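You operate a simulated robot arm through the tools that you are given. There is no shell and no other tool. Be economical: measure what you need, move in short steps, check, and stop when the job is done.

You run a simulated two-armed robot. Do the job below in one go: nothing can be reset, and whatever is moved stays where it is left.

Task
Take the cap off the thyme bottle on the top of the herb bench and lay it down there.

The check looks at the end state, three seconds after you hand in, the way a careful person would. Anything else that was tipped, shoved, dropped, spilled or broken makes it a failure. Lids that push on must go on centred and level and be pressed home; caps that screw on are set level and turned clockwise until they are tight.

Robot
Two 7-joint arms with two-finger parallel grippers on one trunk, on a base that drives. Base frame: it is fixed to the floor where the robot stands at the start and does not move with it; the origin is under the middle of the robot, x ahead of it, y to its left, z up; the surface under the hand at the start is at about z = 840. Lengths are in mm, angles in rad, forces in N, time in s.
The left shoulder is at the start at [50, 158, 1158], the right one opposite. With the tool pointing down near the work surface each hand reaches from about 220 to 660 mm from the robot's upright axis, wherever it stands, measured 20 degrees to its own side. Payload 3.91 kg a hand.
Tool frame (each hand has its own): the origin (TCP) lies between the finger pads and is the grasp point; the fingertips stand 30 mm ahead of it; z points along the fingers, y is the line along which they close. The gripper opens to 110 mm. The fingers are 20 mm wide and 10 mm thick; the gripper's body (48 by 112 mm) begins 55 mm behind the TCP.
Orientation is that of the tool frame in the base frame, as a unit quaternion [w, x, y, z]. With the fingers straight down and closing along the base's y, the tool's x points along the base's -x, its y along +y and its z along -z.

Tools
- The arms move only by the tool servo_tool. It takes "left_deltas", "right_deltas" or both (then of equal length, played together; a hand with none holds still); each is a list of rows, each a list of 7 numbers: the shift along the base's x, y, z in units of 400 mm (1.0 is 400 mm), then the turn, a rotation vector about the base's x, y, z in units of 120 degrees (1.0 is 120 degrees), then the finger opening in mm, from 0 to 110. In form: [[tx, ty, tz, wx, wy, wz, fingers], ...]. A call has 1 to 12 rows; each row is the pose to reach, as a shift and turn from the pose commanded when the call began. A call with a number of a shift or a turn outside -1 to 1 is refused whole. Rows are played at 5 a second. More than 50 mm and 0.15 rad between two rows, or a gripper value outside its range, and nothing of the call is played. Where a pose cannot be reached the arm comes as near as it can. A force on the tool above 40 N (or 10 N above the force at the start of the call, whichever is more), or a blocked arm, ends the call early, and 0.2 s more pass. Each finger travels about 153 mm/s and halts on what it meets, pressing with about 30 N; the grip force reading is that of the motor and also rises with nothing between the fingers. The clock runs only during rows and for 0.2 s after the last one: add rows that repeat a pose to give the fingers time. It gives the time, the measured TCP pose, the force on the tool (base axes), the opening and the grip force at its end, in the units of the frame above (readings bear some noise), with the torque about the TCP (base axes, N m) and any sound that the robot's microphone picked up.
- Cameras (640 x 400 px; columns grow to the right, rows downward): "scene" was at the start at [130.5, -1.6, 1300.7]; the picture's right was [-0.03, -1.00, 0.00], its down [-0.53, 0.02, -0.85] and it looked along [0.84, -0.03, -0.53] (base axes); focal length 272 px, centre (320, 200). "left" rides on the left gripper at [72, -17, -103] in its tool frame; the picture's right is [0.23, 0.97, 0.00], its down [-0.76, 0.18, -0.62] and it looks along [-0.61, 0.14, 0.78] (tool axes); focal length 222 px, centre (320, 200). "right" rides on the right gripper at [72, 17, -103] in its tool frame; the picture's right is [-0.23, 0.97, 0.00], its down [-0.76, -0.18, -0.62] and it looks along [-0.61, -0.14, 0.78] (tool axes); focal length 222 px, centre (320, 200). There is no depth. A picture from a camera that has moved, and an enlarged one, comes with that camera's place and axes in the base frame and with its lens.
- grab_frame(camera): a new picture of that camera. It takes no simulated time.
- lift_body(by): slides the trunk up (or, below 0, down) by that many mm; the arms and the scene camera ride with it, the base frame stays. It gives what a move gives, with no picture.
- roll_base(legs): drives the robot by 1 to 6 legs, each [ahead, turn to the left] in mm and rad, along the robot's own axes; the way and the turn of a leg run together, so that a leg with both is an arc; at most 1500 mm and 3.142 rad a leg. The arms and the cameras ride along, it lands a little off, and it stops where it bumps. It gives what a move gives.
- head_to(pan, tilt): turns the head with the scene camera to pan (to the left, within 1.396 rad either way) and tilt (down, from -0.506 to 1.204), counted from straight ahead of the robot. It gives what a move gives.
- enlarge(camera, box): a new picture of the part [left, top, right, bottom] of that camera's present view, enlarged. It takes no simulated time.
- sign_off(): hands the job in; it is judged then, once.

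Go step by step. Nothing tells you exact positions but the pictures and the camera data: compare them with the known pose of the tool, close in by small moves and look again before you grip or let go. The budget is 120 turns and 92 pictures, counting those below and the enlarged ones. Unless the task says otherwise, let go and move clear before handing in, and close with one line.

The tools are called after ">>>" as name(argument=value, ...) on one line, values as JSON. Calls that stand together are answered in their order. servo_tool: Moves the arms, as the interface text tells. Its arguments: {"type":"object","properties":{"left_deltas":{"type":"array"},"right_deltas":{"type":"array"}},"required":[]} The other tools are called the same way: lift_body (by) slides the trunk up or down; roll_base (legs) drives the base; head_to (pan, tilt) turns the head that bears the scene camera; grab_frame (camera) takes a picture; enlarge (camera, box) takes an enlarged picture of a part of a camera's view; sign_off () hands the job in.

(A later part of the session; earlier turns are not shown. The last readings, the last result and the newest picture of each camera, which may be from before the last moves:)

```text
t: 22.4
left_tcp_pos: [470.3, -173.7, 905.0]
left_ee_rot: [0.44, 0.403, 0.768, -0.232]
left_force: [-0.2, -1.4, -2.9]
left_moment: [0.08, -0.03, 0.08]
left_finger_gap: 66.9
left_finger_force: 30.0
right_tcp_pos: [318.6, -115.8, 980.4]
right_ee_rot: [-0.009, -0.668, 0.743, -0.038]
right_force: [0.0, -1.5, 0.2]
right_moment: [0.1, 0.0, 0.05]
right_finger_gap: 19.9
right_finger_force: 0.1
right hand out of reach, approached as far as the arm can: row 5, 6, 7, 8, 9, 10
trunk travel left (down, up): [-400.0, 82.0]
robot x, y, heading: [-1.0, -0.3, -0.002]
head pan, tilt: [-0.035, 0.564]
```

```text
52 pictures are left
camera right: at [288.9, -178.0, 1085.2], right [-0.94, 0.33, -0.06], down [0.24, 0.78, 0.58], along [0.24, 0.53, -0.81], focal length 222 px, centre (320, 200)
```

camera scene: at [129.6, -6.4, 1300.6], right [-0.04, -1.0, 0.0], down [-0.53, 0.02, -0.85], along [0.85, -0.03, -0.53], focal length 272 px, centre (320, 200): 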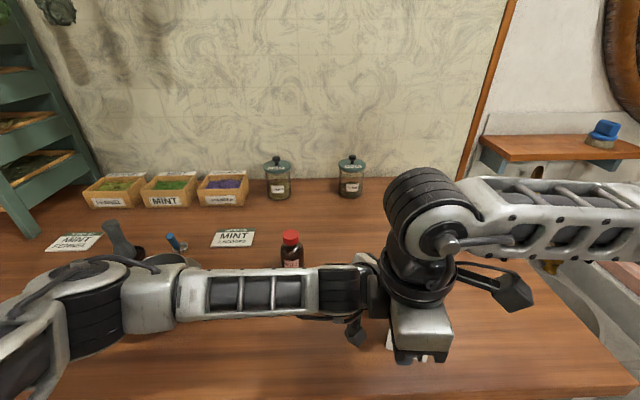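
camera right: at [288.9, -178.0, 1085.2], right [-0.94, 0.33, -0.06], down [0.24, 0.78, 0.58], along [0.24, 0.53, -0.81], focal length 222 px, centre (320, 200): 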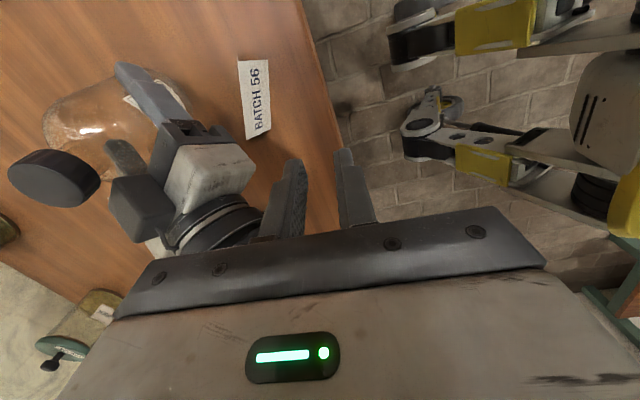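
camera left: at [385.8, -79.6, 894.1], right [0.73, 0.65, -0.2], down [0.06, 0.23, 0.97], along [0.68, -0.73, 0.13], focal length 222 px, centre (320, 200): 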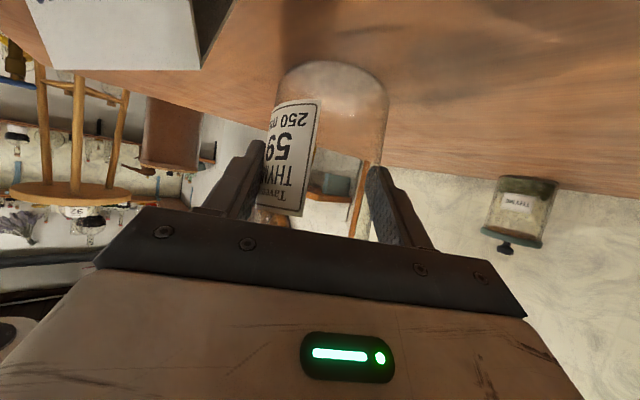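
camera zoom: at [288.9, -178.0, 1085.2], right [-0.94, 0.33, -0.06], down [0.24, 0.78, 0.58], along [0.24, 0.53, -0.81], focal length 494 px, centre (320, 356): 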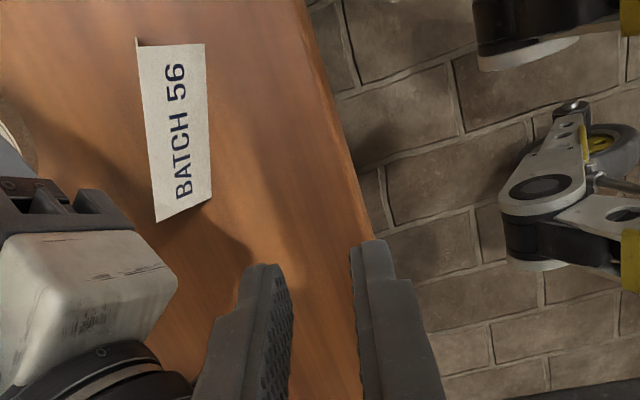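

No damage: the bottle stands with its cap still on and the card is untouched. I test a small upward move to see how commands continue from here.

>>> servo_tool(right_deltas=[[0, 0, 0.05, 0, 0, 0, 20]])

```text
t: 22.8
left_tcp_pos: [471.1, -170.1, 905.5]
left_ee_rot: [0.442, 0.401, 0.768, -0.231]
left_force: [0.8, 0.3, -2.2]
left_moment: [0.03, 0.03, -0.01]
left_finger_gap: 66.9
left_finger_force: 30.3
right_tcp_pos: [318.5, -111.7, 1001.1]
right_ee_rot: [-0.012, -0.667, 0.744, -0.039]
right_force: [0.1, 0.1, -0.7]
right_moment: [0.02, -0.01, 0.01]
right_finger_gap: 19.9
right_finger_force: 0.1
trunk travel left (down, up): [-400.0, 82.0]
robot x, y, heading: [-1.5, 0.3, -0.001]
head pan, tilt: [-0.035, 0.564]
```

Commands continue from the actual pose, so it's safe to go on. I raise the right hand well clear.

>>> servo_tool(right_deltas=[[0, -0.02, 0.1, 0, 0, 0, 40], [0, -0.06, 0.2, 0, 0, 0, 50], [0, -0.1, 0.3, 0, 0, 0, 50], [0, -0.15, 0.375, 0, 0, 0, 50], [0, -0.15, 0.375, 0, 0, 0, 50]])

```text
t: 24.0
left_tcp_pos: [471.4, -168.2, 905.3]
left_ee_rot: [0.443, 0.399, 0.769, -0.23]
left_force: [-0.3, -0.4, -2.2]
left_moment: [0.04, 0.03, 0.01]
left_finger_gap: 66.7
left_finger_force: 29.9
right_tcp_pos: [293.3, -149.6, 1147.2]
right_ee_rot: [-0.013, -0.666, 0.745, -0.039]
right_force: [-0.1, 0.3, -0.4]
right_moment: [0.02, -0.03, 0.01]
right_finger_gap: 50.1
right_finger_force: 0.1
right hand out of reach, approached as far as the arm can: row 2, 3, 4, 5
trunk travel left (down, up): [-400.0, 82.0]
robot x, y, heading: [-2.9, 0.2, 0.002]
head pan, tilt: [-0.035, 0.564]
```

Now I rotate the right hand back to its start orientation and move out over the clear area.

>>> servo_tool(right_deltas=[[0.034, -0.02, 0.003, 0.0041, -0.0014, -0.0696, 60], [0.068, -0.04, 0.006, 0.0081, -0.0027, -0.1392, 60], [0.103, -0.06, 0.009, 0.0122, -0.0041, -0.2088, 60], [0.137, -0.08, 0.012, 0.0163, -0.0054, -0.2784, 60], [0.171, -0.1, 0.015, 0.0204, -0.0068, -0.348, 60], [0.205, -0.12, 0.018, 0.0244, -0.0082, -0.4176, 60], [0.239, -0.14, 0.021, 0.0285, -0.0095, -0.4872, 60], [0.274, -0.16, 0.024, 0.0326, -0.0109, -0.5568, 60], [0.308, -0.18, 0.027, 0.0366, -0.0122, -0.6264, 60], [0.342, -0.2, 0.03, 0.0407, -0.0136, -0.696, 60], [0.342, -0.2, 0.03, 0.0407, -0.0136, -0.696, 60]])

>>> grab_frame(camera="scene")

```text
t: 26.4
left_tcp_pos: [473.7, -169.7, 906.4]
left_ee_rot: [0.444, 0.4, 0.768, -0.232]
left_force: [-0.2, 0.3, -3.3]
left_moment: [0.02, -0.01, 0.01]
left_finger_gap: 66.7
left_finger_force: 29.7
right_tcp_pos: [429.1, -230.3, 1157.1]
right_ee_rot: [0.0, 0.0, 1.0, -0.001]
right_force: [-0.4, 0.0, 0.0]
right_moment: [0.0, 0.02, -0.01]
right_finger_gap: 60.0
right_finger_force: 0.0
trunk travel left (down, up): [-400.0, 82.0]
robot x, y, heading: [-3.6, 1.8, 0.001]
head pan, tilt: [-0.035, 0.564]
```

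```text
51 pictures are left
camera scene: at [130.6, -1.7, 1300.7], right [-0.03, -1.0, 0.0], down [-0.53, 0.02, -0.84], along [0.84, -0.03, -0.53], focal length 272 px, centre (320, 200)
```

scene: 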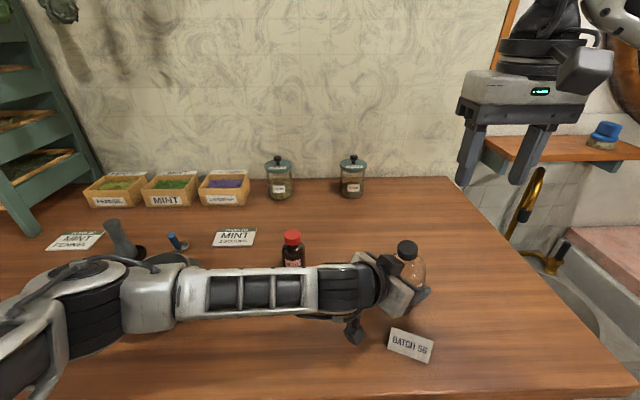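

The hand is recovered. The bottle looks slightly leaned, so I zoom in.

>>> enlarge(camera="scene", box=[340, 225, 450, 315])

>>> grab_frame(camera="right")

```text
4.44 times, centred on (395, 270) of scene
camera zoom: at [130.6, -1.7, 1300.7], right [-0.03, -1.0, 0.0], down [-0.53, 0.02, -0.84], along [0.84, -0.03, -0.53], focal length 1209 px, centre (-13, -111)
```

zoom: 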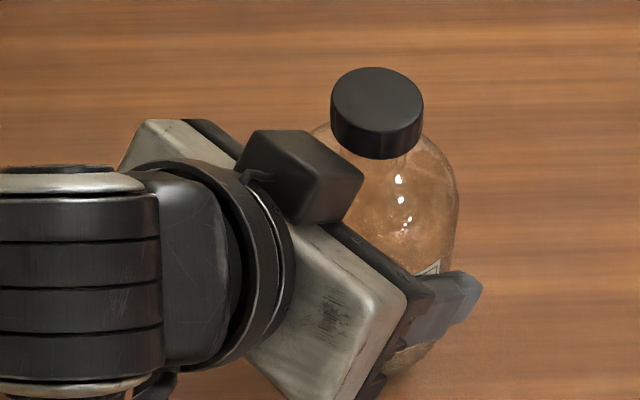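

```text
49 pictures are left
camera right: at [357.9, -213.2, 1259.9], right [0.23, 0.97, 0.0], down [0.76, -0.18, 0.62], along [0.61, -0.14, -0.78], focal length 222 px, centre (320, 200)
```

right: 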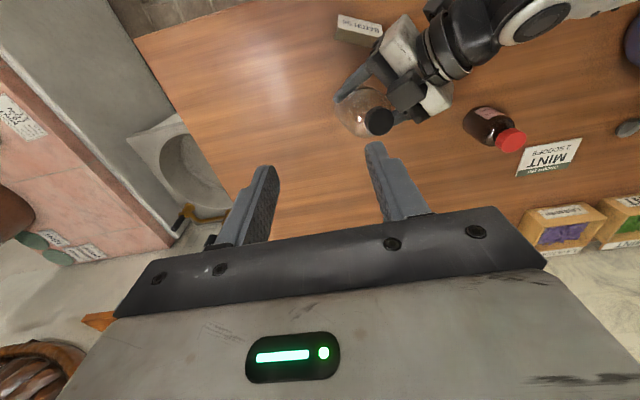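

During the slip the bottle leaned in the left grip by about 10–12°: the cap moved to roughly (466, -163). I pitch the left hand back 10° to stand it up again.

>>> servo_tool(left_deltas=[[0, 0, 0.003, 0.034, 0.024, 0, 50], [0, 0, 0.003, 0.068, 0.048, 0, 50], [0, 0, 0.003, 0.068, 0.048, 0, 50]])

>>> enlarge(camera="scene", box=[340, 225, 450, 315])

>>> enlarge(camera="right", box=[310, 20, 450, 160])

>>> grab_frame(camera="left")

```text
t: 27.2
left_tcp_pos: [472.3, -170.2, 908.0]
left_ee_rot: [0.375, 0.417, 0.804, -0.195]
left_force: [-0.3, 0.7, -2.3]
left_moment: [0.05, 0.03, 0.0]
left_finger_gap: 66.8
left_finger_force: 29.8
right_tcp_pos: [429.0, -230.1, 1158.0]
right_ee_rot: [-0.001, -0.002, 1.0, -0.001]
right_force: [0.1, -0.7, -0.1]
right_moment: [-0.02, 0.01, 0.0]
right_finger_gap: 60.0
right_finger_force: 0.1
trunk travel left (down, up): [-400.0, 82.0]
robot x, y, heading: [2.4, 1.7, -0.001]
head pan, tilt: [-0.035, 0.564]
```

```text
4.44 times, centred on (395, 270) of scene
camera zoom: at [130.6, -1.6, 1300.7], right [-0.03, -1.0, 0.0], down [-0.53, 0.02, -0.84], along [0.84, -0.03, -0.53], focal length 1209 px, centre (-13, -111)
```

zoom: 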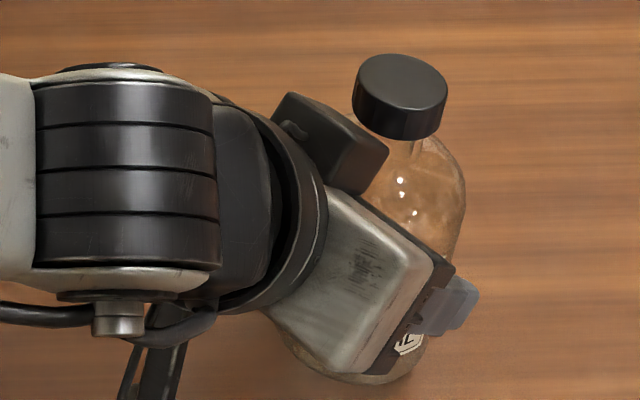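

```text
2.86 times, centred on (380, 90) of right
camera zoom: at [357.7, -213.1, 1260.0], right [0.22, 0.97, 0.0], down [0.76, -0.17, 0.62], along [0.61, -0.14, -0.78], focal length 635 px, centre (149, 514)
```

zoom: 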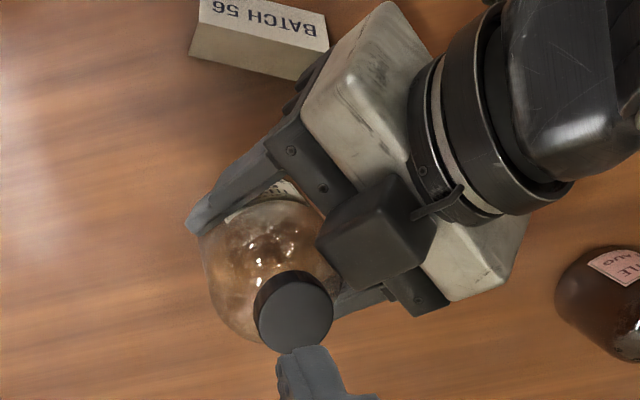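

```text
46 pictures are left
camera left: at [388.1, -75.7, 917.8], right [0.71, 0.68, -0.17], down [0.15, 0.09, 0.98], along [0.68, -0.73, -0.04], focal length 222 px, centre (320, 200)
```

left: 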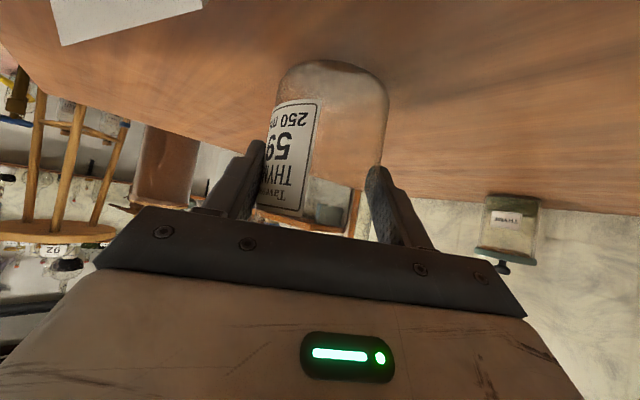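

The bottle is upright again to within a degree or two, shifted about 7 mm and carried just off the bench (2–3 N weight on the hand). I move it back to its original spot and lower it gently onto the bench.

>>> servo_tool(left_deltas=[[0.006, -0.007, 0, 0, 0, 0, 50], [0.012, -0.014, 0, 0, 0, 0, 50], [0.012, -0.014, -0.003, 0, 0, 0, 50], [0.012, -0.014, -0.005, 0, 0, 0, 50], [0.012, -0.014, -0.005, 0, 0, 0, 50]])

```text
t: 28.4
left_tcp_pos: [477.6, -173.0, 905.8]
left_ee_rot: [0.374, 0.418, 0.805, -0.195]
left_force: [-0.2, 1.0, -1.8]
left_moment: [0.02, 0.01, -0.03]
left_finger_gap: 66.7
left_finger_force: 29.9
right_tcp_pos: [429.9, -230.1, 1157.9]
right_ee_rot: [-0.001, -0.002, 1.0, -0.001]
right_force: [0.6, -0.2, 0.6]
right_moment: [-0.01, 0.0, 0.0]
right_finger_gap: 60.0
right_finger_force: 0.1
trunk travel left (down, up): [-400.0, 82.0]
robot x, y, heading: [-2.6, 1.2, 0.002]
head pan, tilt: [-0.035, 0.564]
```

>>> servo_tool(left_deltas=[[0, 0, -0.003, 0, 0, 0, 50], [0, 0, -0.005, 0, 0, 0, 50], [0, 0, -0.005, 0, 0, 0, 50]])

>>> enlarge(camera="scene", box=[340, 225, 450, 315])

```text
t: 29.2
left_tcp_pos: [477.0, -173.8, 902.9]
left_ee_rot: [0.374, 0.418, 0.804, -0.196]
left_force: [0.0, -0.6, -2.5]
left_moment: [0.03, 0.03, -0.04]
left_finger_gap: 66.8
left_finger_force: 30.1
right_tcp_pos: [429.0, -230.0, 1157.5]
right_ee_rot: [0.0, -0.002, 1.0, -0.001]
right_force: [-0.7, 0.2, -0.1]
right_moment: [0.03, 0.01, -0.01]
right_finger_gap: 59.9
right_finger_force: 0.1
trunk travel left (down, up): [-400.0, 82.0]
robot x, y, heading: [-1.5, -0.1, -0.001]
head pan, tilt: [-0.035, 0.564]
```

```text
4.44 times, centred on (395, 270) of scene
camera zoom: at [130.6, -1.7, 1300.7], right [-0.03, -1.0, 0.0], down [-0.53, 0.02, -0.84], along [0.84, -0.03, -0.53], focal length 1209 px, centre (-13, -111)
```

zoom: 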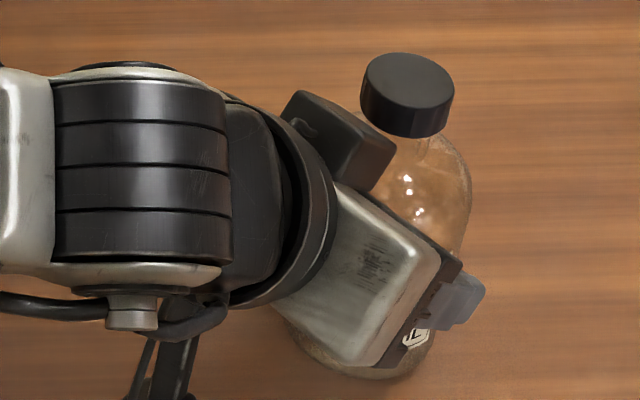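

It is still carried and back near its original place. I lower a little more.

>>> servo_tool(left_deltas=[[0, 0, -0.003, 0, 0, 0, 50], [0, 0, -0.006, 0, 0, 0, 50], [0, 0, -0.008, 0, 0, 0, 50], [0, 0, -0.008, 0, 0, 0, 50]])

```text
t: 30.2
left_tcp_pos: [476.2, -175.2, 901.8]
left_ee_rot: [0.376, 0.419, 0.803, -0.196]
left_force: [0.2, 1.4, 10.6]
left_moment: [0.35, 0.04, -0.03]
left_finger_gap: 66.7
left_finger_force: 30.3
right_tcp_pos: [429.9, -229.3, 1158.5]
right_ee_rot: [-0.001, -0.002, 1.0, -0.001]
right_force: [0.3, 1.1, 0.7]
right_moment: [0.01, 0.0, 0.0]
right_finger_gap: 60.1
right_finger_force: 0.0
trunk travel left (down, up): [-400.0, 82.0]
robot x, y, heading: [2.4, -0.5, -0.003]
head pan, tilt: [-0.035, 0.564]
```

The bottle is now resting on the bench. Pitching the hand brought its block too close to the cap, so I open the left hand, pitch it back 10° to the original angle and regrip the upright bottle.

>>> servo_tool(left_deltas=[[0, 0, 0.003, 0, 0, 0, 60], [0, 0, 0.003, 0, 0, 0, 66], [0, 0, 0.003, 0, 0, 0, 70], [0, 0, 0.003, 0, 0, 0, 76], [0, 0, 0.003, 0, 0, 0, 76]])

>>> enlarge(camera="scene", box=[340, 225, 450, 315])

>>> grab_frame(camera="left")

```text
t: 31.4
left_tcp_pos: [477.1, -175.6, 900.6]
left_ee_rot: [0.374, 0.418, 0.804, -0.195]
left_force: [0.3, -0.3, 0.3]
left_moment: [-0.01, -0.03, 0.01]
left_finger_gap: 76.0
left_finger_force: 0.0
right_tcp_pos: [428.7, -229.9, 1157.9]
right_ee_rot: [0.0, -0.002, 1.0, -0.001]
right_force: [0.1, 0.0, -0.6]
right_moment: [0.02, -0.01, -0.05]
right_finger_gap: 60.4
right_finger_force: 0.1
trunk travel left (down, up): [-400.0, 82.0]
robot x, y, heading: [-5.5, -2.0, -0.005]
head pan, tilt: [-0.035, 0.564]
```

```text
4.44 times, centred on (395, 270) of scene
camera zoom: at [130.5, -1.6, 1300.7], right [-0.03, -1.0, 0.0], down [-0.53, 0.02, -0.85], along [0.84, -0.03, -0.53], focal length 1209 px, centre (-13, -111)
```

zoom: 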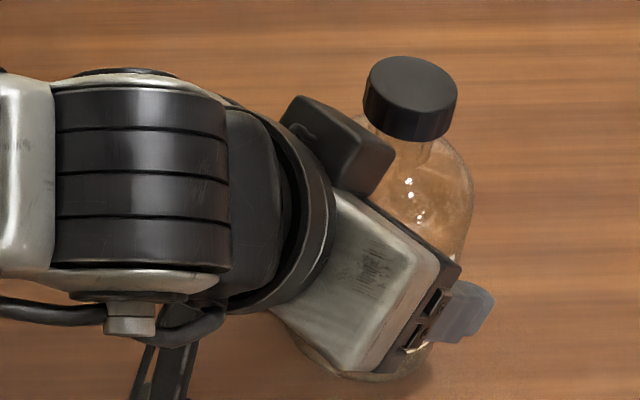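

```text
43 pictures are left
camera left: at [392.8, -81.1, 911.7], right [0.71, 0.68, -0.18], down [0.15, 0.09, 0.98], along [0.68, -0.73, -0.04], focal length 222 px, centre (320, 200)
```

left: 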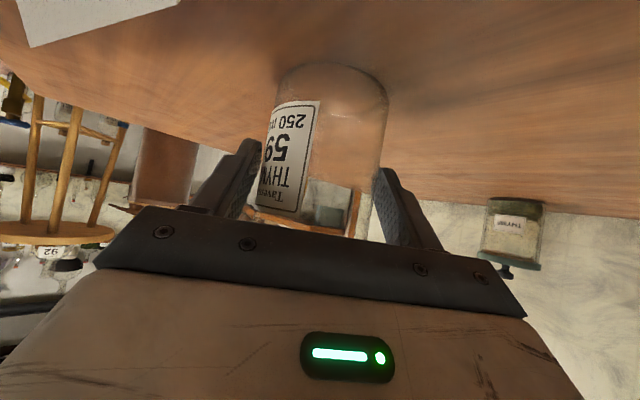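

The bottle stands upright exactly where it started. I pitch the left hand back and regrip gently.

>>> servo_tool(left_deltas=[[-0.007, 0.008, 0.006, -0.034, -0.024, 0, 80], [-0.014, 0.016, 0.011, -0.068, -0.048, 0, 80], [-0.014, 0.016, 0.011, -0.068, -0.048, 0, 76], [-0.014, 0.016, 0.011, -0.068, -0.048, 0, 71], [-0.014, 0.016, 0.011, -0.068, -0.048, 0, 68], [-0.014, 0.016, 0.011, -0.068, -0.048, 0, 66], [-0.014, 0.016, 0.011, -0.068, -0.048, 0, 60], [-0.014, 0.016, 0.011, -0.068, -0.048, 0, 45], [-0.014, 0.016, 0.011, -0.068, -0.048, 0, 45]], right_deltas=[[0.03, 0.03, 0, 0, 0, -0.07, 60], [0.06, 0.06, -0.02, 0, 0, -0.14, 60], [0.09, 0.09, -0.04, 0, 0, -0.21, 60], [0.123, 0.129, -0.06, 0, 0, -0.28, 60], [0.123, 0.129, -0.08, 0, 0, -0.35, 60], [0.123, 0.129, -0.1, 0, 0, -0.42, 60], [0.123, 0.129, -0.12, 0, 0, -0.49, 60], [0.123, 0.129, -0.14, 0, 0, -0.56, 60], [0.123, 0.129, -0.16, 0, 0, -0.63, 60]])

>>> enlarge(camera="scene", box=[340, 190, 450, 315])

```text
t: 33.4
left_tcp_pos: [470.3, -168.1, 904.7]
left_ee_rot: [0.444, 0.399, 0.768, -0.232]
left_force: [0.0, -0.2, 0.3]
left_moment: [0.0, 0.06, -0.05]
left_finger_gap: 66.5
left_finger_force: 30.7
right_tcp_pos: [479.0, -178.2, 1095.7]
right_ee_rot: [0.0, 0.613, 0.79, -0.001]
right_force: [0.3, 0.4, -0.2]
right_moment: [-0.02, 0.03, -0.01]
right_finger_gap: 59.9
right_finger_force: 0.0
trunk travel left (down, up): [-400.0, 82.0]
robot x, y, heading: [2.4, 1.4, -0.004]
head pan, tilt: [-0.035, 0.564]
```

```text
3.20 times, centred on (395, 252) of scene
camera zoom: at [130.5, -1.6, 1300.7], right [-0.03, -1.0, 0.0], down [-0.53, 0.02, -0.85], along [0.84, -0.03, -0.53], focal length 870 px, centre (80, 32)
```

zoom: 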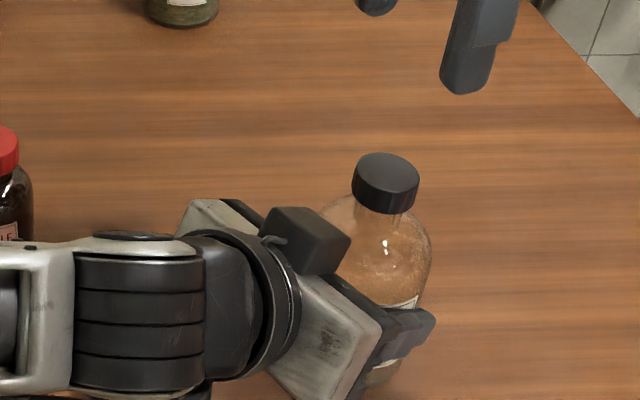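

The grip is restored with the bottle at its original spot. I turn the right hand further negative, where range should remain, to get a long unscrewing stroke.

>>> servo_tool(right_deltas=[[0, 0.002, 0, 0, 0, -0.062, 60], [0, 0.002, 0, 0, 0, -0.124, 60], [0, 0.002, 0, 0, 0, -0.186, 60], [0, 0.002, -0.04, 0, 0, -0.248, 60], [0, 0.002, -0.1, 0, 0, -0.31, 60], [0, 0.002, -0.16, 0, 0, -0.37, 60], [0, 0.002, -0.16, 0, 0, -0.37, 60]])

>>> enlarge(camera="right", box=[220, 40, 420, 220])

>>> enlarge(camera="scene", box=[340, 190, 450, 315])

```text
t: 35.0
left_tcp_pos: [471.1, -169.0, 905.3]
left_ee_rot: [0.443, 0.4, 0.768, -0.232]
left_force: [0.4, 0.1, 0.1]
left_moment: [-0.05, 0.08, -0.01]
left_finger_gap: 66.5
left_finger_force: 30.1
right_tcp_pos: [479.7, -177.0, 1030.1]
right_ee_rot: [-0.001, 0.866, 0.5, 0.0]
right_force: [0.3, -0.1, -0.8]
right_moment: [0.01, 0.0, 0.05]
right_finger_gap: 59.8
right_finger_force: 0.0
trunk travel left (down, up): [-400.0, 82.0]
robot x, y, heading: [2.0, 1.7, 0.002]
head pan, tilt: [-0.035, 0.564]
```

```text
2.22 times, centred on (320, 130) of right
camera zoom: at [530.5, -122.7, 1132.3], right [0.73, -0.68, 0.0], down [-0.53, -0.57, 0.62], along [-0.43, -0.45, -0.78], focal length 494 px, centre (320, 356)
```

zoom: 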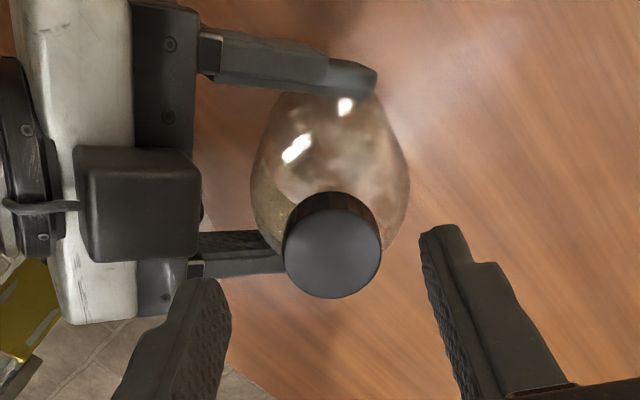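

```text
3.20 times, centred on (395, 252) of scene
camera zoom: at [130.5, -1.7, 1300.7], right [-0.03, -1.0, 0.0], down [-0.53, 0.02, -0.85], along [0.84, -0.03, -0.53], focal length 870 px, centre (80, 32)
```

zoom: 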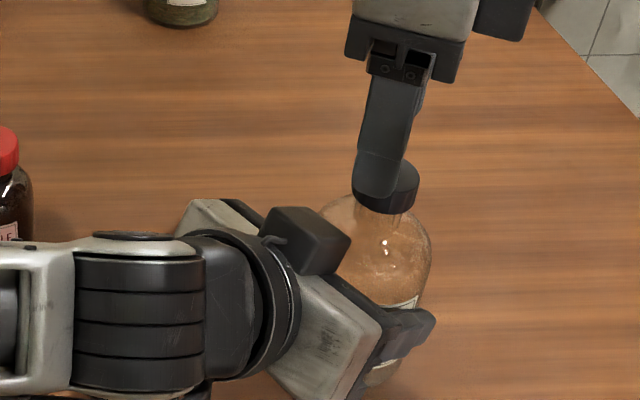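

The range holds at this angle. The cap is about 2 mm along the closing axis, so I correct that, lower and grip gently.

>>> servo_tool(right_deltas=[[0.004, -0.002, -0.04, 0, 0, 0, 54], [0.004, -0.002, -0.073, 0, 0, 0, 46], [0.004, -0.002, -0.073, 0, 0, 0, 42], [0.004, -0.002, -0.073, 0, 0, 0, 38], [0.004, -0.002, -0.073, 0, 0, 0, 35], [0.004, -0.002, -0.073, 0, 0, 0, 33], [0.004, -0.002, -0.073, 0, 0, 0, 31], [0.004, -0.002, -0.073, 0, 0, 0, 20], [0.004, -0.002, -0.073, 0, 0, 0, 20]])

>>> enlarge(camera="right", box=[220, 40, 420, 220])

```text
t: 37.0
left_tcp_pos: [470.9, -168.5, 904.7]
left_ee_rot: [0.443, 0.399, 0.768, -0.231]
left_force: [-5.8, 5.6, 0.7]
left_moment: [-0.32, -0.36, -0.06]
left_finger_gap: 66.5
left_finger_force: 30.3
right_tcp_pos: [480.7, -178.4, 1000.8]
right_ee_rot: [-0.001, 0.866, 0.5, 0.0]
right_force: [6.9, -4.5, -0.4]
right_moment: [-0.18, -0.21, 0.0]
right_finger_gap: 30.6
right_finger_force: 29.8
trunk travel left (down, up): [-400.0, 82.0]
robot x, y, heading: [0.4, 2.7, 0.001]
head pan, tilt: [-0.035, 0.564]
```

```text
2.22 times, centred on (320, 130) of right
camera zoom: at [532.2, -123.6, 1103.5], right [0.73, -0.68, 0.0], down [-0.53, -0.57, 0.62], along [-0.43, -0.46, -0.78], focal length 494 px, centre (320, 356)
```

zoom: 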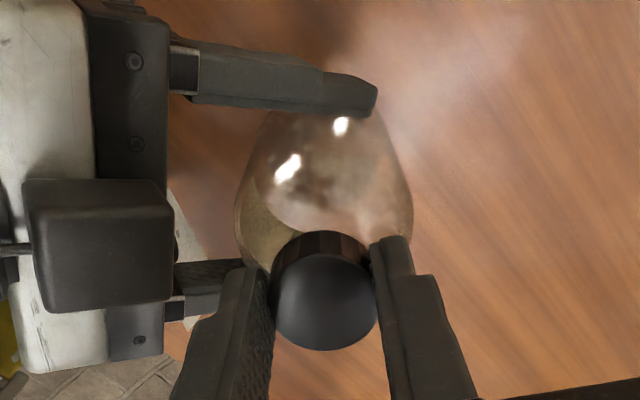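

Gripped. I now turn in shorter strokes, relieving the side forces at each step.

>>> servo_tool(right_deltas=[[0.0035, -0.0025, 0, 0, 0, 0, 20], [0.0035, -0.0025, 0, 0, 0, 0.068, 20], [0.0035, -0.0025, 0.0005, 0, 0, 0.136, 20], [0.0035, -0.0025, 0.001, 0, 0, 0.204, 20], [0.0035, -0.0025, 0.001, 0, 0, 0.272, 20], [0.0035, -0.0025, 0.001, 0, 0, 0.34, 20]])

```text
t: 38.4
left_tcp_pos: [472.3, -167.8, 905.5]
left_ee_rot: [0.444, 0.399, 0.768, -0.231]
left_force: [7.9, -4.9, 0.3]
left_moment: [0.3, 0.46, 0.07]
left_finger_gap: 66.3
left_finger_force: 29.9
right_tcp_pos: [482.5, -177.7, 1001.0]
right_ee_rot: [-0.001, 0.634, 0.773, -0.001]
right_force: [-8.4, 5.9, -1.7]
right_moment: [0.21, 0.36, -0.03]
right_finger_gap: 30.9
right_finger_force: 30.6
trunk travel left (down, up): [-400.0, 82.0]
robot x, y, heading: [-1.3, 1.4, 0.0]
head pan, tilt: [-0.035, 0.564]
```

>>> servo_tool(right_deltas=[[-0.004, 0.003, 0.0, 0, 0, 0, 20], [-0.005, 0.003, 0.001, 0, 0, 0.068, 20], [-0.006, 0.003, 0.001, 0, 0, 0.136, 20], [-0.006, 0.002, 0.001, 0, 0, 0.204, 20], [-0.007, 0.002, 0.002, 0, 0, 0.272, 20], [-0.007, 0.001, 0.002, 0, 0, 0.34, 20]])

>>> enlarge(camera="scene", box=[340, 190, 450, 315])

```text
t: 39.8
left_tcp_pos: [472.7, -168.1, 905.1]
left_ee_rot: [0.442, 0.399, 0.769, -0.23]
left_force: [2.9, 6.9, 2.7]
left_moment: [-0.65, 0.25, 0.12]
left_finger_gap: 66.2
left_finger_force: 30.1
right_tcp_pos: [478.8, -178.2, 1003.5]
right_ee_rot: [0.0, 0.326, 0.945, -0.002]
right_force: [-4.1, -8.0, -2.4]
right_moment: [-0.17, 0.13, -0.08]
right_finger_gap: 31.2
right_finger_force: 30.2
trunk travel left (down, up): [-400.0, 82.0]
robot x, y, heading: [-1.7, 1.5, 0.003]
head pan, tilt: [-0.035, 0.564]
```

```text
3.20 times, centred on (395, 252) of scene
camera zoom: at [130.4, -1.7, 1300.7], right [-0.03, -1.0, 0.0], down [-0.53, 0.02, -0.85], along [0.84, -0.03, -0.53], focal length 870 px, centre (80, 32)
```

zoom: 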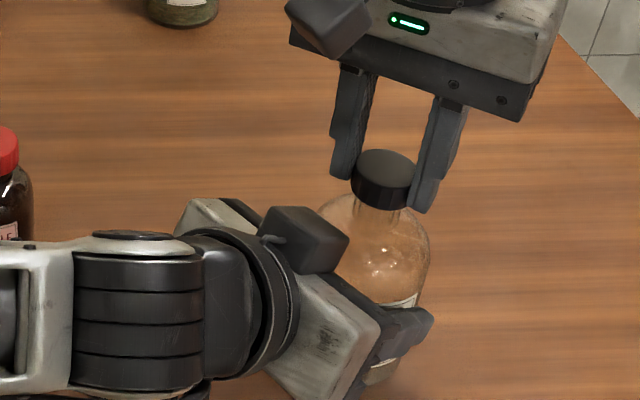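

>>> servo_tool(right_deltas=[[-0.002, -0.004, 0.001, 0, 0, 0, 20], [-0.003, -0.005, 0.001, 0, 0, 0.068, 20], [-0.003, -0.006, 0.001, 0, 0, 0.136, 20], [-0.003, -0.007, 0.002, 0, 0, 0.204, 20], [-0.003, -0.008, 0.002, 0, 0, 0.272, 20], [-0.003, -0.008, 0.002, 0, 0, 0.34, 20]])

```text
t: 41.2
left_tcp_pos: [472.7, -167.2, 905.1]
left_ee_rot: [0.443, 0.4, 0.768, -0.231]
left_force: [7.1, 3.5, 2.5]
left_moment: [-0.33, 0.4, 0.11]
left_finger_gap: 66.1
left_finger_force: 29.9
right_tcp_pos: [478.2, -181.2, 1003.6]
right_ee_rot: [-0.001, -0.024, 1.0, 0.0]
right_force: [-7.1, -2.9, -4.8]
right_moment: [0.01, 0.19, -0.01]
right_finger_gap: 31.3
right_finger_force: 30.0
trunk travel left (down, up): [-400.0, 82.0]
robot x, y, heading: [0.8, -3.0, 0.001]
head pan, tilt: [-0.035, 0.564]
```

>>> servo_tool(right_deltas=[[-0.004, -0.002, 0.0, 0, 0, 0, 20], [-0.004, -0.003, 0.0, 0, 0, 0.068, 20], [-0.003, -0.004, 0.0, 0, 0, 0.136, 20], [-0.003, -0.005, 0.0, 0, 0, 0.204, 20], [-0.003, -0.005, 0.0, 0, 0, 0.265, 20], [-0.003, -0.005, 0.0, 0, 0, 0.265, 20]])

>>> enlarge(camera="scene", box=[360, 215, 450, 290])

>>> enlarge(camera="left", box=[220, 40, 440, 240])

```text
t: 42.6
left_tcp_pos: [470.6, -168.3, 905.2]
left_ee_rot: [0.443, 0.4, 0.768, -0.232]
left_force: [-8.9, 3.6, 3.1]
left_moment: [-0.36, -0.59, -0.11]
left_finger_gap: 66.5
left_finger_force: 29.9
right_tcp_pos: [477.8, -184.1, 1003.7]
right_ee_rot: [-0.001, -0.295, 0.955, -0.002]
right_force: [8.1, -3.6, -5.4]
right_moment: [-0.03, -0.26, 0.01]
right_finger_gap: 31.1
right_finger_force: 30.1
trunk travel left (down, up): [-400.0, 82.0]
robot x, y, heading: [-0.1, -0.9, -0.005]
head pan, tilt: [-0.035, 0.564]
```

```text
5.33 times, centred on (405, 252) of scene
camera zoom: at [130.6, -1.7, 1300.7], right [-0.03, -1.0, 0.0], down [-0.53, 0.02, -0.84], along [0.84, -0.03, -0.53], focal length 1451 px, centre (-133, -80)
```

zoom: 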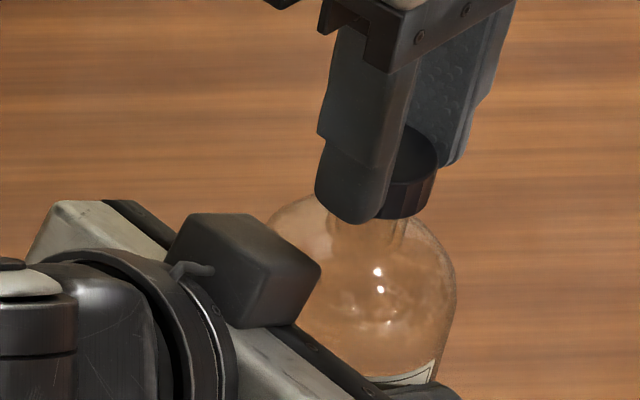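

```text
2.00 times, centred on (330, 140) of left
camera zoom: at [386.9, -75.4, 894.0], right [0.73, 0.65, -0.2], down [0.06, 0.23, 0.97], along [0.68, -0.72, 0.13], focal length 444 px, centre (300, 320)
```

zoom: 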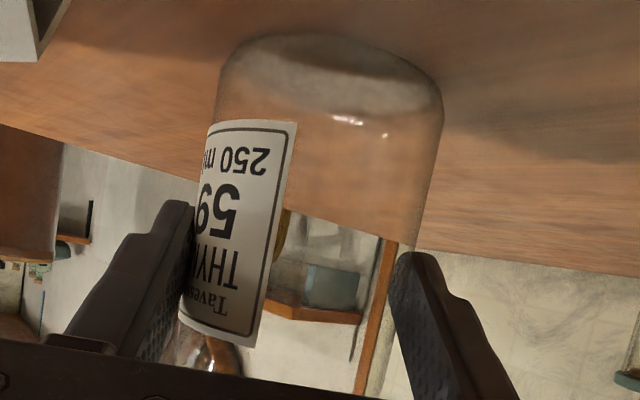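

The bottle is holding steady and the cap keeps turning; about 270° done so far. I relieve the forces, open just slightly, lift straight off and re-wind the wrist for another stroke.

>>> servo_tool(right_deltas=[[0.004, -0.001, -0.002, 0, 0, 0, 20], [0.004, -0.001, -0.002, 0, 0, 0, 28], [0.004, -0.001, -0.002, 0, 0, 0, 33], [0.004, -0.001, -0.002, 0, 0, 0, 36], [0.004, -0.001, -0.002, 0, 0, 0, 37], [0.004, -0.001, 0.03, 0, 0, 0, 37], [0.004, -0.001, 0.08, 0, 0, 0, 40], [0.004, -0.001, 0.12, 0, 0, 0, 50], [0.004, -0.001, 0.15, 0, 0, 0, 60], [0.004, -0.001, 0.15, 0, 0, 0, 60]])

>>> enlarge(camera="scene", box=[350, 200, 450, 300])

```text
t: 44.8
left_tcp_pos: [471.8, -168.4, 904.2]
left_ee_rot: [0.443, 0.4, 0.769, -0.231]
left_force: [0.8, -0.4, 0.0]
left_moment: [0.02, -0.01, 0.01]
left_finger_gap: 66.3
left_finger_force: 30.3
right_tcp_pos: [480.8, -183.8, 1063.1]
right_ee_rot: [0.0, -0.296, 0.955, -0.001]
right_force: [0.2, 0.6, -0.4]
right_moment: [-0.01, 0.03, -0.02]
right_finger_gap: 60.1
right_finger_force: 0.0
trunk travel left (down, up): [-400.0, 82.0]
robot x, y, heading: [2.3, -2.8, -0.004]
head pan, tilt: [-0.035, 0.564]
```

```text
4.00 times, centred on (400, 250) of scene
camera zoom: at [130.6, -1.7, 1300.7], right [-0.03, -1.0, 0.0], down [-0.53, 0.02, -0.84], along [0.84, -0.03, -0.53], focal length 1088 px, centre (0, 0)
```

zoom: 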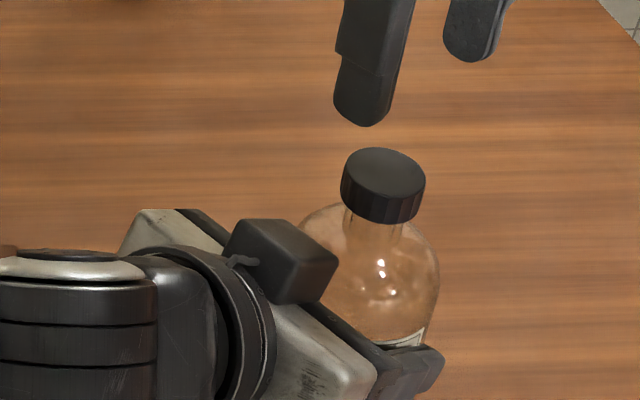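

The cap has risen about 2 mm, so the thread is coming out. I re-wind the wrist.

>>> servo_tool(right_deltas=[[0, 0, 0, 0, 0, -0.068, 60], [0, 0, 0, 0, 0, -0.136, 60], [0, 0, 0, 0, 0, -0.204, 60], [0, 0, 0, 0, 0, -0.272, 60], [0, 0, 0, 0, 0, -0.34, 60], [0, 0, 0, 0, 0, -0.408, 60], [0, 0.003, 0, 0, 0, -0.476, 60], [0, 0.006, 0, 0, 0, -0.544, 60], [0, 0.009, 0, 0, 0, -0.612, 60], [0, 0.012, 0, 0, 0, -0.68, 60], [0, 0.014, 0, 0, 0, -0.748, 60], [0, 0.014, 0, 0, 0, -0.816, 60]])

>>> servo_tool(right_deltas=[[0, 0, 0, 0, 0, -0.068, 60], [0, 0, 0, 0, 0, -0.136, 60], [0, 0, 0, 0, 0, -0.204, 60], [0, 0, 0, 0, 0, -0.272, 60], [0, 0, -0.02, 0, 0, -0.34, 60], [0, 0, -0.05, 0, 0, -0.408, 60], [0, 0, -0.08, 0, 0, -0.471, 60], [0, 0, -0.08, 0, 0, -0.471, 60]])

>>> enlarge(camera="right", box=[220, 40, 420, 220])

```text
t: 47.4
left_tcp_pos: [473.0, -169.3, 904.9]
left_ee_rot: [0.444, 0.399, 0.768, -0.231]
left_force: [-0.1, 0.3, -0.9]
left_moment: [0.02, 0.03, -0.01]
left_finger_gap: 66.2
left_finger_force: 30.5
right_tcp_pos: [479.4, -178.9, 1065.0]
right_ee_rot: [-0.001, 0.527, 0.85, 0.001]
right_force: [0.1, -0.2, -0.2]
right_moment: [-0.01, 0.0, 0.01]
right_finger_gap: 60.0
right_finger_force: 0.0
trunk travel left (down, up): [-400.0, 82.0]
robot x, y, heading: [-1.1, 1.3, 0.004]
head pan, tilt: [-0.035, 0.564]
```

```text
t: 49.2
left_tcp_pos: [470.4, -168.5, 905.7]
left_ee_rot: [0.444, 0.399, 0.768, -0.231]
left_force: [0.2, -0.1, 0.2]
left_moment: [0.03, 0.01, 0.0]
left_finger_gap: 66.2
left_finger_force: 29.8
right_tcp_pos: [479.4, -177.1, 1033.7]
right_ee_rot: [0.0, 0.867, 0.498, 0.0]
right_force: [-0.1, 0.1, 0.0]
right_moment: [0.01, -0.01, 0.01]
right_finger_gap: 60.0
right_finger_force: 0.1
trunk travel left (down, up): [-400.0, 82.0]
robot x, y, heading: [-0.7, -0.9, 0.002]
head pan, tilt: [-0.035, 0.564]
```

```text
2.22 times, centred on (320, 130) of right
camera zoom: at [530.9, -123.5, 1134.5], right [0.73, -0.69, 0.0], down [-0.54, -0.57, 0.62], along [-0.43, -0.45, -0.78], focal length 494 px, centre (320, 356)
```

zoom: 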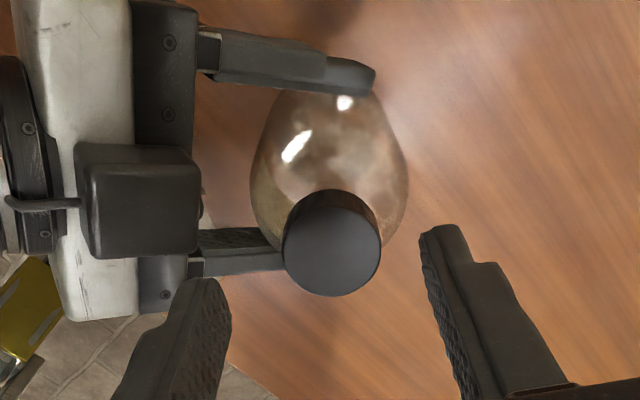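

Same alignment as before; I shift a little along the closing axis, lower and grip again.

>>> servo_tool(right_deltas=[[0.007, -0.004, -0.04, 0, 0, 0, 54], [0.007, -0.004, -0.077, 0, 0, 0, 46], [0.007, -0.004, -0.077, 0, 0, 0, 42], [0.007, -0.004, -0.077, 0, 0, 0, 38], [0.007, -0.004, -0.077, 0, 0, 0, 35], [0.007, -0.004, -0.077, 0, 0, 0, 33], [0.007, -0.004, -0.077, 0, 0, 0, 31], [0.007, -0.004, -0.077, 0, 0, 0, 20], [0.007, -0.004, -0.077, 0, 0, 0, 20]])

>>> servo_tool(right_deltas=[[0, 0, 0, 0, 0, 0.068, 20], [0, 0, 0.001, 0, 0, 0.136, 20], [-0.001, 0.001, 0.001, 0, 0, 0.204, 20], [-0.002, 0.001, 0.001, 0, 0, 0.272, 20], [-0.003, 0.002, 0.002, 0, 0, 0.34, 20]])

```text
t: 51.2
left_tcp_pos: [472.2, -168.9, 904.8]
left_ee_rot: [0.444, 0.4, 0.768, -0.231]
left_force: [0.3, 0.5, -1.0]
left_moment: [-0.01, 0.01, 0.04]
left_finger_gap: 66.1
left_finger_force: 30.2
right_tcp_pos: [482.5, -179.7, 1001.7]
right_ee_rot: [-0.001, 0.866, 0.499, 0.0]
right_force: [-0.5, 0.1, -0.4]
right_moment: [-0.01, 0.06, 0.0]
right_finger_gap: 30.5
right_finger_force: 30.3
trunk travel left (down, up): [-400.0, 82.0]
robot x, y, heading: [-3.8, 2.2, 0.002]
head pan, tilt: [-0.035, 0.564]
```

```text
t: 52.4
left_tcp_pos: [472.2, -167.5, 904.6]
left_ee_rot: [0.442, 0.401, 0.768, -0.232]
left_force: [-2.2, 5.0, -0.6]
left_moment: [-0.41, -0.27, 0.02]
left_finger_gap: 66.3
left_finger_force: 30.5
right_tcp_pos: [480.1, -179.2, 1001.1]
right_ee_rot: [-0.001, 0.637, 0.771, -0.002]
right_force: [2.3, -6.2, -0.9]
right_moment: [-0.04, -0.01, 0.01]
right_finger_gap: 30.3
right_finger_force: 30.1
trunk travel left (down, up): [-400.0, 82.0]
robot x, y, heading: [-1.6, 0.7, 0.003]
head pan, tilt: [-0.035, 0.564]
```

>>> servo_tool(right_deltas=[[0, -0.003, 0.0, 0, 0, 0.034, 20], [-0.001, -0.003, 0.001, 0, 0, 0.102, 20], [-0.002, -0.003, 0.001, 0, 0, 0.17, 20], [-0.004, -0.003, 0.002, 0, 0, 0.238, 20], [-0.005, -0.003, 0.002, 0, 0, 0.306, 20], [-0.005, -0.003, 0.002, 0, 0, 0.34, 20]])

>>> servo_tool(right_deltas=[[0, -0.001, 0.001, 0, 0, 0.034, 20], [-0.001, -0.002, 0.001, 0, 0, 0.102, 20], [-0.002, -0.003, 0.002, 0, 0, 0.17, 20], [-0.002, -0.004, 0.002, 0, 0, 0.238, 20], [-0.003, -0.005, 0.003, 0, 0, 0.306, 20], [-0.003, -0.005, 0.003, 0, 0, 0.34, 20]])

>>> enlarge(camera="scene", box=[350, 200, 450, 300])

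```text
t: 53.8
left_tcp_pos: [471.9, -167.1, 905.1]
left_ee_rot: [0.443, 0.399, 0.768, -0.231]
left_force: [-0.2, 0.2, -0.1]
left_moment: [-0.07, -0.03, 0.01]
left_finger_gap: 66.0
left_finger_force: 30.2
right_tcp_pos: [477.9, -180.5, 1002.8]
right_ee_rot: [-0.001, 0.328, 0.945, -0.001]
right_force: [0.2, -1.4, 0.5]
right_moment: [-0.02, -0.01, 0.0]
right_finger_gap: 30.2
right_finger_force: 30.4
trunk travel left (down, up): [-400.0, 82.0]
robot x, y, heading: [-3.0, -0.9, -0.0]
head pan, tilt: [-0.035, 0.564]
```

```text
t: 55.2
left_tcp_pos: [470.0, -168.5, 905.3]
left_ee_rot: [0.443, 0.4, 0.768, -0.232]
left_force: [-7.0, -0.4, -0.2]
left_moment: [0.01, -0.51, -0.08]
left_finger_gap: 66.1
left_finger_force: 30.4
right_tcp_pos: [477.2, -181.8, 1005.2]
right_ee_rot: [0.0, -0.021, 1.0, -0.001]
right_force: [6.9, -0.1, -0.5]
right_moment: [-0.01, -0.19, -0.03]
right_finger_gap: 30.1
right_finger_force: 30.2
trunk travel left (down, up): [-400.0, 82.0]
robot x, y, heading: [-3.4, -1.1, 0.003]
head pan, tilt: [-0.035, 0.564]
```

```text
4.00 times, centred on (400, 250) of scene
camera zoom: at [130.6, -1.7, 1300.7], right [-0.03, -1.0, 0.0], down [-0.53, 0.02, -0.84], along [0.84, -0.03, -0.53], focal length 1088 px, centre (0, 0)
```

zoom: 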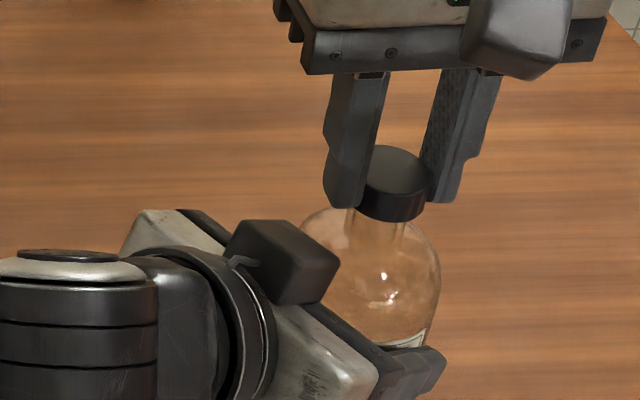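

Roughly 390° turned with almost no axial resistance. I test whether the cap is free with a slow 5 mm lift.

>>> servo_tool(right_deltas=[[0.0035, 0, 0.003, 0, 0, 0, 20], [0.0035, 0, 0.006, 0, 0, 0, 20], [0.0035, 0, 0.009, 0, 0, 0, 20], [0.0035, 0, 0.012, 0, 0, 0, 20]])

>>> enlarge(camera="scene", box=[350, 200, 450, 300])

```text
t: 56.2
left_tcp_pos: [472.5, -168.8, 905.7]
left_ee_rot: [0.443, 0.4, 0.769, -0.231]
left_force: [-2.2, -0.8, 0.1]
left_moment: [0.07, -0.17, -0.01]
left_finger_gap: 66.1
left_finger_force: 29.6
right_tcp_pos: [478.5, -181.8, 1009.4]
right_ee_rot: [-0.002, -0.021, 1.0, -0.001]
right_force: [1.9, 0.1, -1.4]
right_moment: [-0.01, -0.06, -0.02]
right_finger_gap: 30.0
right_finger_force: 30.3
trunk travel left (down, up): [-400.0, 82.0]
robot x, y, heading: [-0.3, -0.6, -0.001]
head pan, tilt: [-0.035, 0.564]
```

```text
4.00 times, centred on (400, 250) of scene
camera zoom: at [130.6, -1.7, 1300.7], right [-0.03, -1.0, 0.0], down [-0.53, 0.02, -0.84], along [0.84, -0.03, -0.53], focal length 1088 px, centre (0, 0)
```

zoom: 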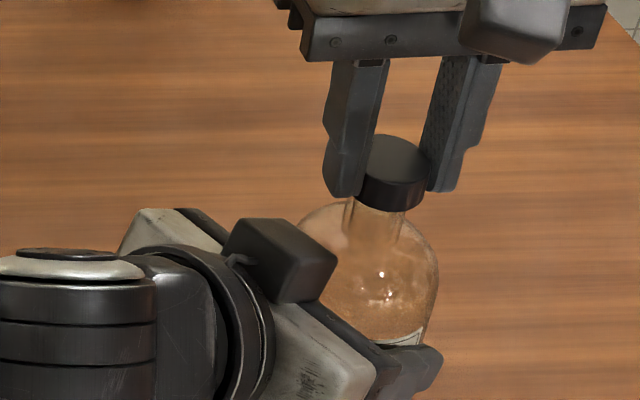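

The cap rises freely and the bottle stays put. I lift it straight up and clear.

>>> servo_tool(right_deltas=[[0, 0, 0.02, 0, 0, 0, 20], [0, 0, 0.04, 0, 0, 0, 20], [0, 0, 0.07, 0, 0, 0, 20], [0, 0, 0.12, 0, 0, 0, 20], [0, 0, 0.12, 0, 0, 0, 20]])

>>> grab_frame(camera="scene")

>>> grab_frame(camera="right")

```text
t: 57.4
left_tcp_pos: [471.1, -169.3, 904.8]
left_ee_rot: [0.443, 0.4, 0.769, -0.23]
left_force: [0.2, 1.2, -0.5]
left_moment: [0.04, -0.04, -0.03]
left_finger_gap: 66.0
left_finger_force: 29.8
right_tcp_pos: [479.0, -181.9, 1056.2]
right_ee_rot: [0.0, -0.02, 1.0, 0.0]
right_force: [0.5, 0.6, -0.7]
right_moment: [0.04, 0.01, 0.01]
right_finger_gap: 30.3
right_finger_force: 29.6
trunk travel left (down, up): [-400.0, 82.0]
robot x, y, heading: [2.5, -0.6, -0.003]
head pan, tilt: [-0.035, 0.564]
```

```text
31 pictures are left
camera scene: at [130.6, -1.7, 1300.7], right [-0.03, -1.0, 0.0], down [-0.53, 0.02, -0.84], along [0.84, -0.03, -0.53], focal length 272 px, centre (320, 200)
```

scene: 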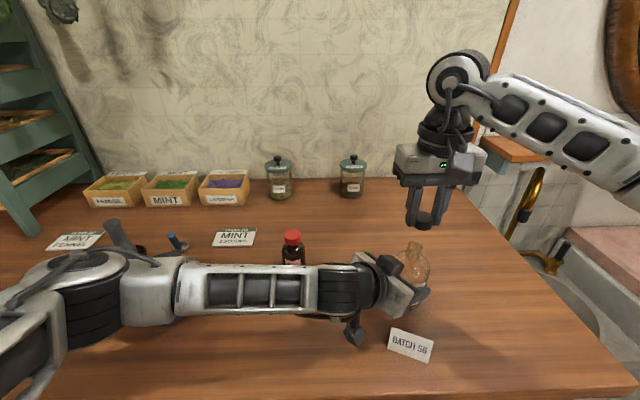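

```text
30 pictures are left
camera right: at [405.8, -167.7, 1159.1], right [0.19, 0.98, 0.0], down [0.77, -0.15, 0.62], along [0.61, -0.12, -0.78], focal length 222 px, centre (320, 200)
```

right: 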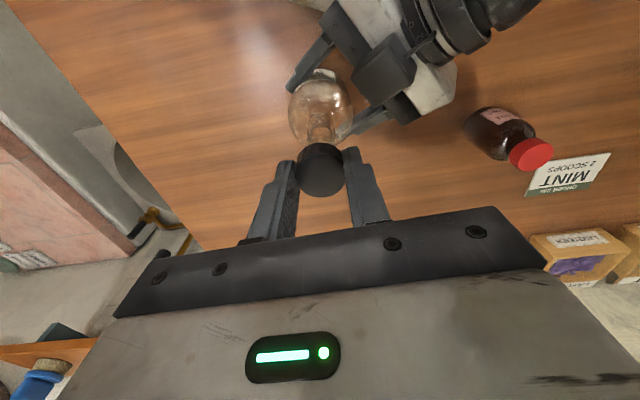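

The cap is off and held level. I carry it to the clear area to the right at about (480, -310) and lower it close to the bench.

>>> servo_tool(right_deltas=[[0, -0.11, 0.02, 0, 0, 0, 20], [0, -0.22, 0.02, 0, 0, 0, 20], [0, -0.32, 0, 0, 0, 0, 20], [0, -0.32, -0.11, 0, 0, 0, 20], [0, -0.32, -0.22, 0, 0, 0, 20], [0, -0.32, -0.33, 0, 0, 0, 20], [0, -0.32, -0.41, 0, 0, 0, 20], [0, -0.32, -0.41, 0, 0, 0, 20]])

>>> grab_frame(camera="scene")

>>> enlarge(camera="scene", box=[420, 220, 540, 330])

```text
t: 59.2
left_tcp_pos: [472.2, -168.4, 905.9]
left_ee_rot: [0.443, 0.399, 0.769, -0.231]
left_force: [0.6, 0.3, 0.5]
left_moment: [0.06, 0.08, -0.02]
left_finger_gap: 66.1
left_finger_force: 29.7
right_tcp_pos: [478.9, -309.4, 891.6]
right_ee_rot: [0.001, -0.02, 1.0, -0.001]
right_force: [-0.4, 0.7, -0.3]
right_moment: [0.01, 0.01, 0.03]
right_finger_gap: 30.1
right_finger_force: 29.6
trunk travel left (down, up): [-400.0, 82.0]
robot x, y, heading: [-3.8, 2.4, 0.0]
head pan, tilt: [-0.035, 0.564]
```

```text
29 pictures are left
camera scene: at [130.6, -1.7, 1300.7], right [-0.03, -1.0, 0.0], down [-0.53, 0.02, -0.84], along [0.84, -0.03, -0.53], focal length 272 px, centre (320, 200)
```

scene: 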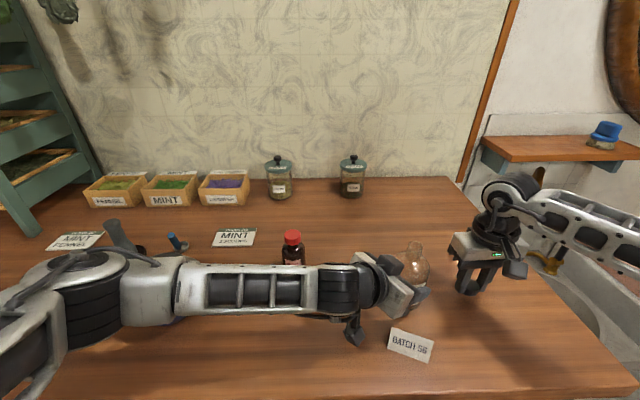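

```text
3.64 times, centred on (480, 275) of scene
camera zoom: at [130.6, -1.7, 1300.7], right [-0.03, -1.0, 0.0], down [-0.53, 0.02, -0.84], along [0.84, -0.03, -0.53], focal length 989 px, centre (-262, -73)
```

zoom: 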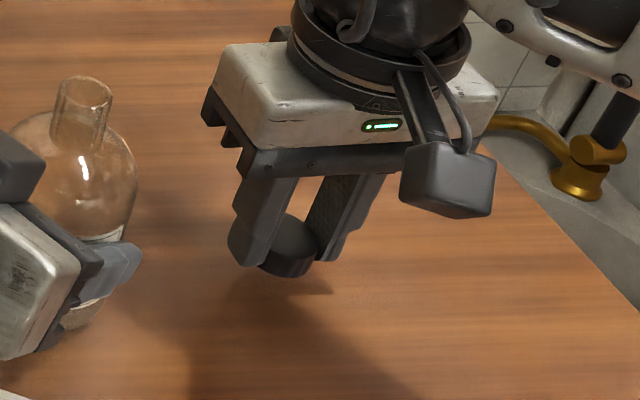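

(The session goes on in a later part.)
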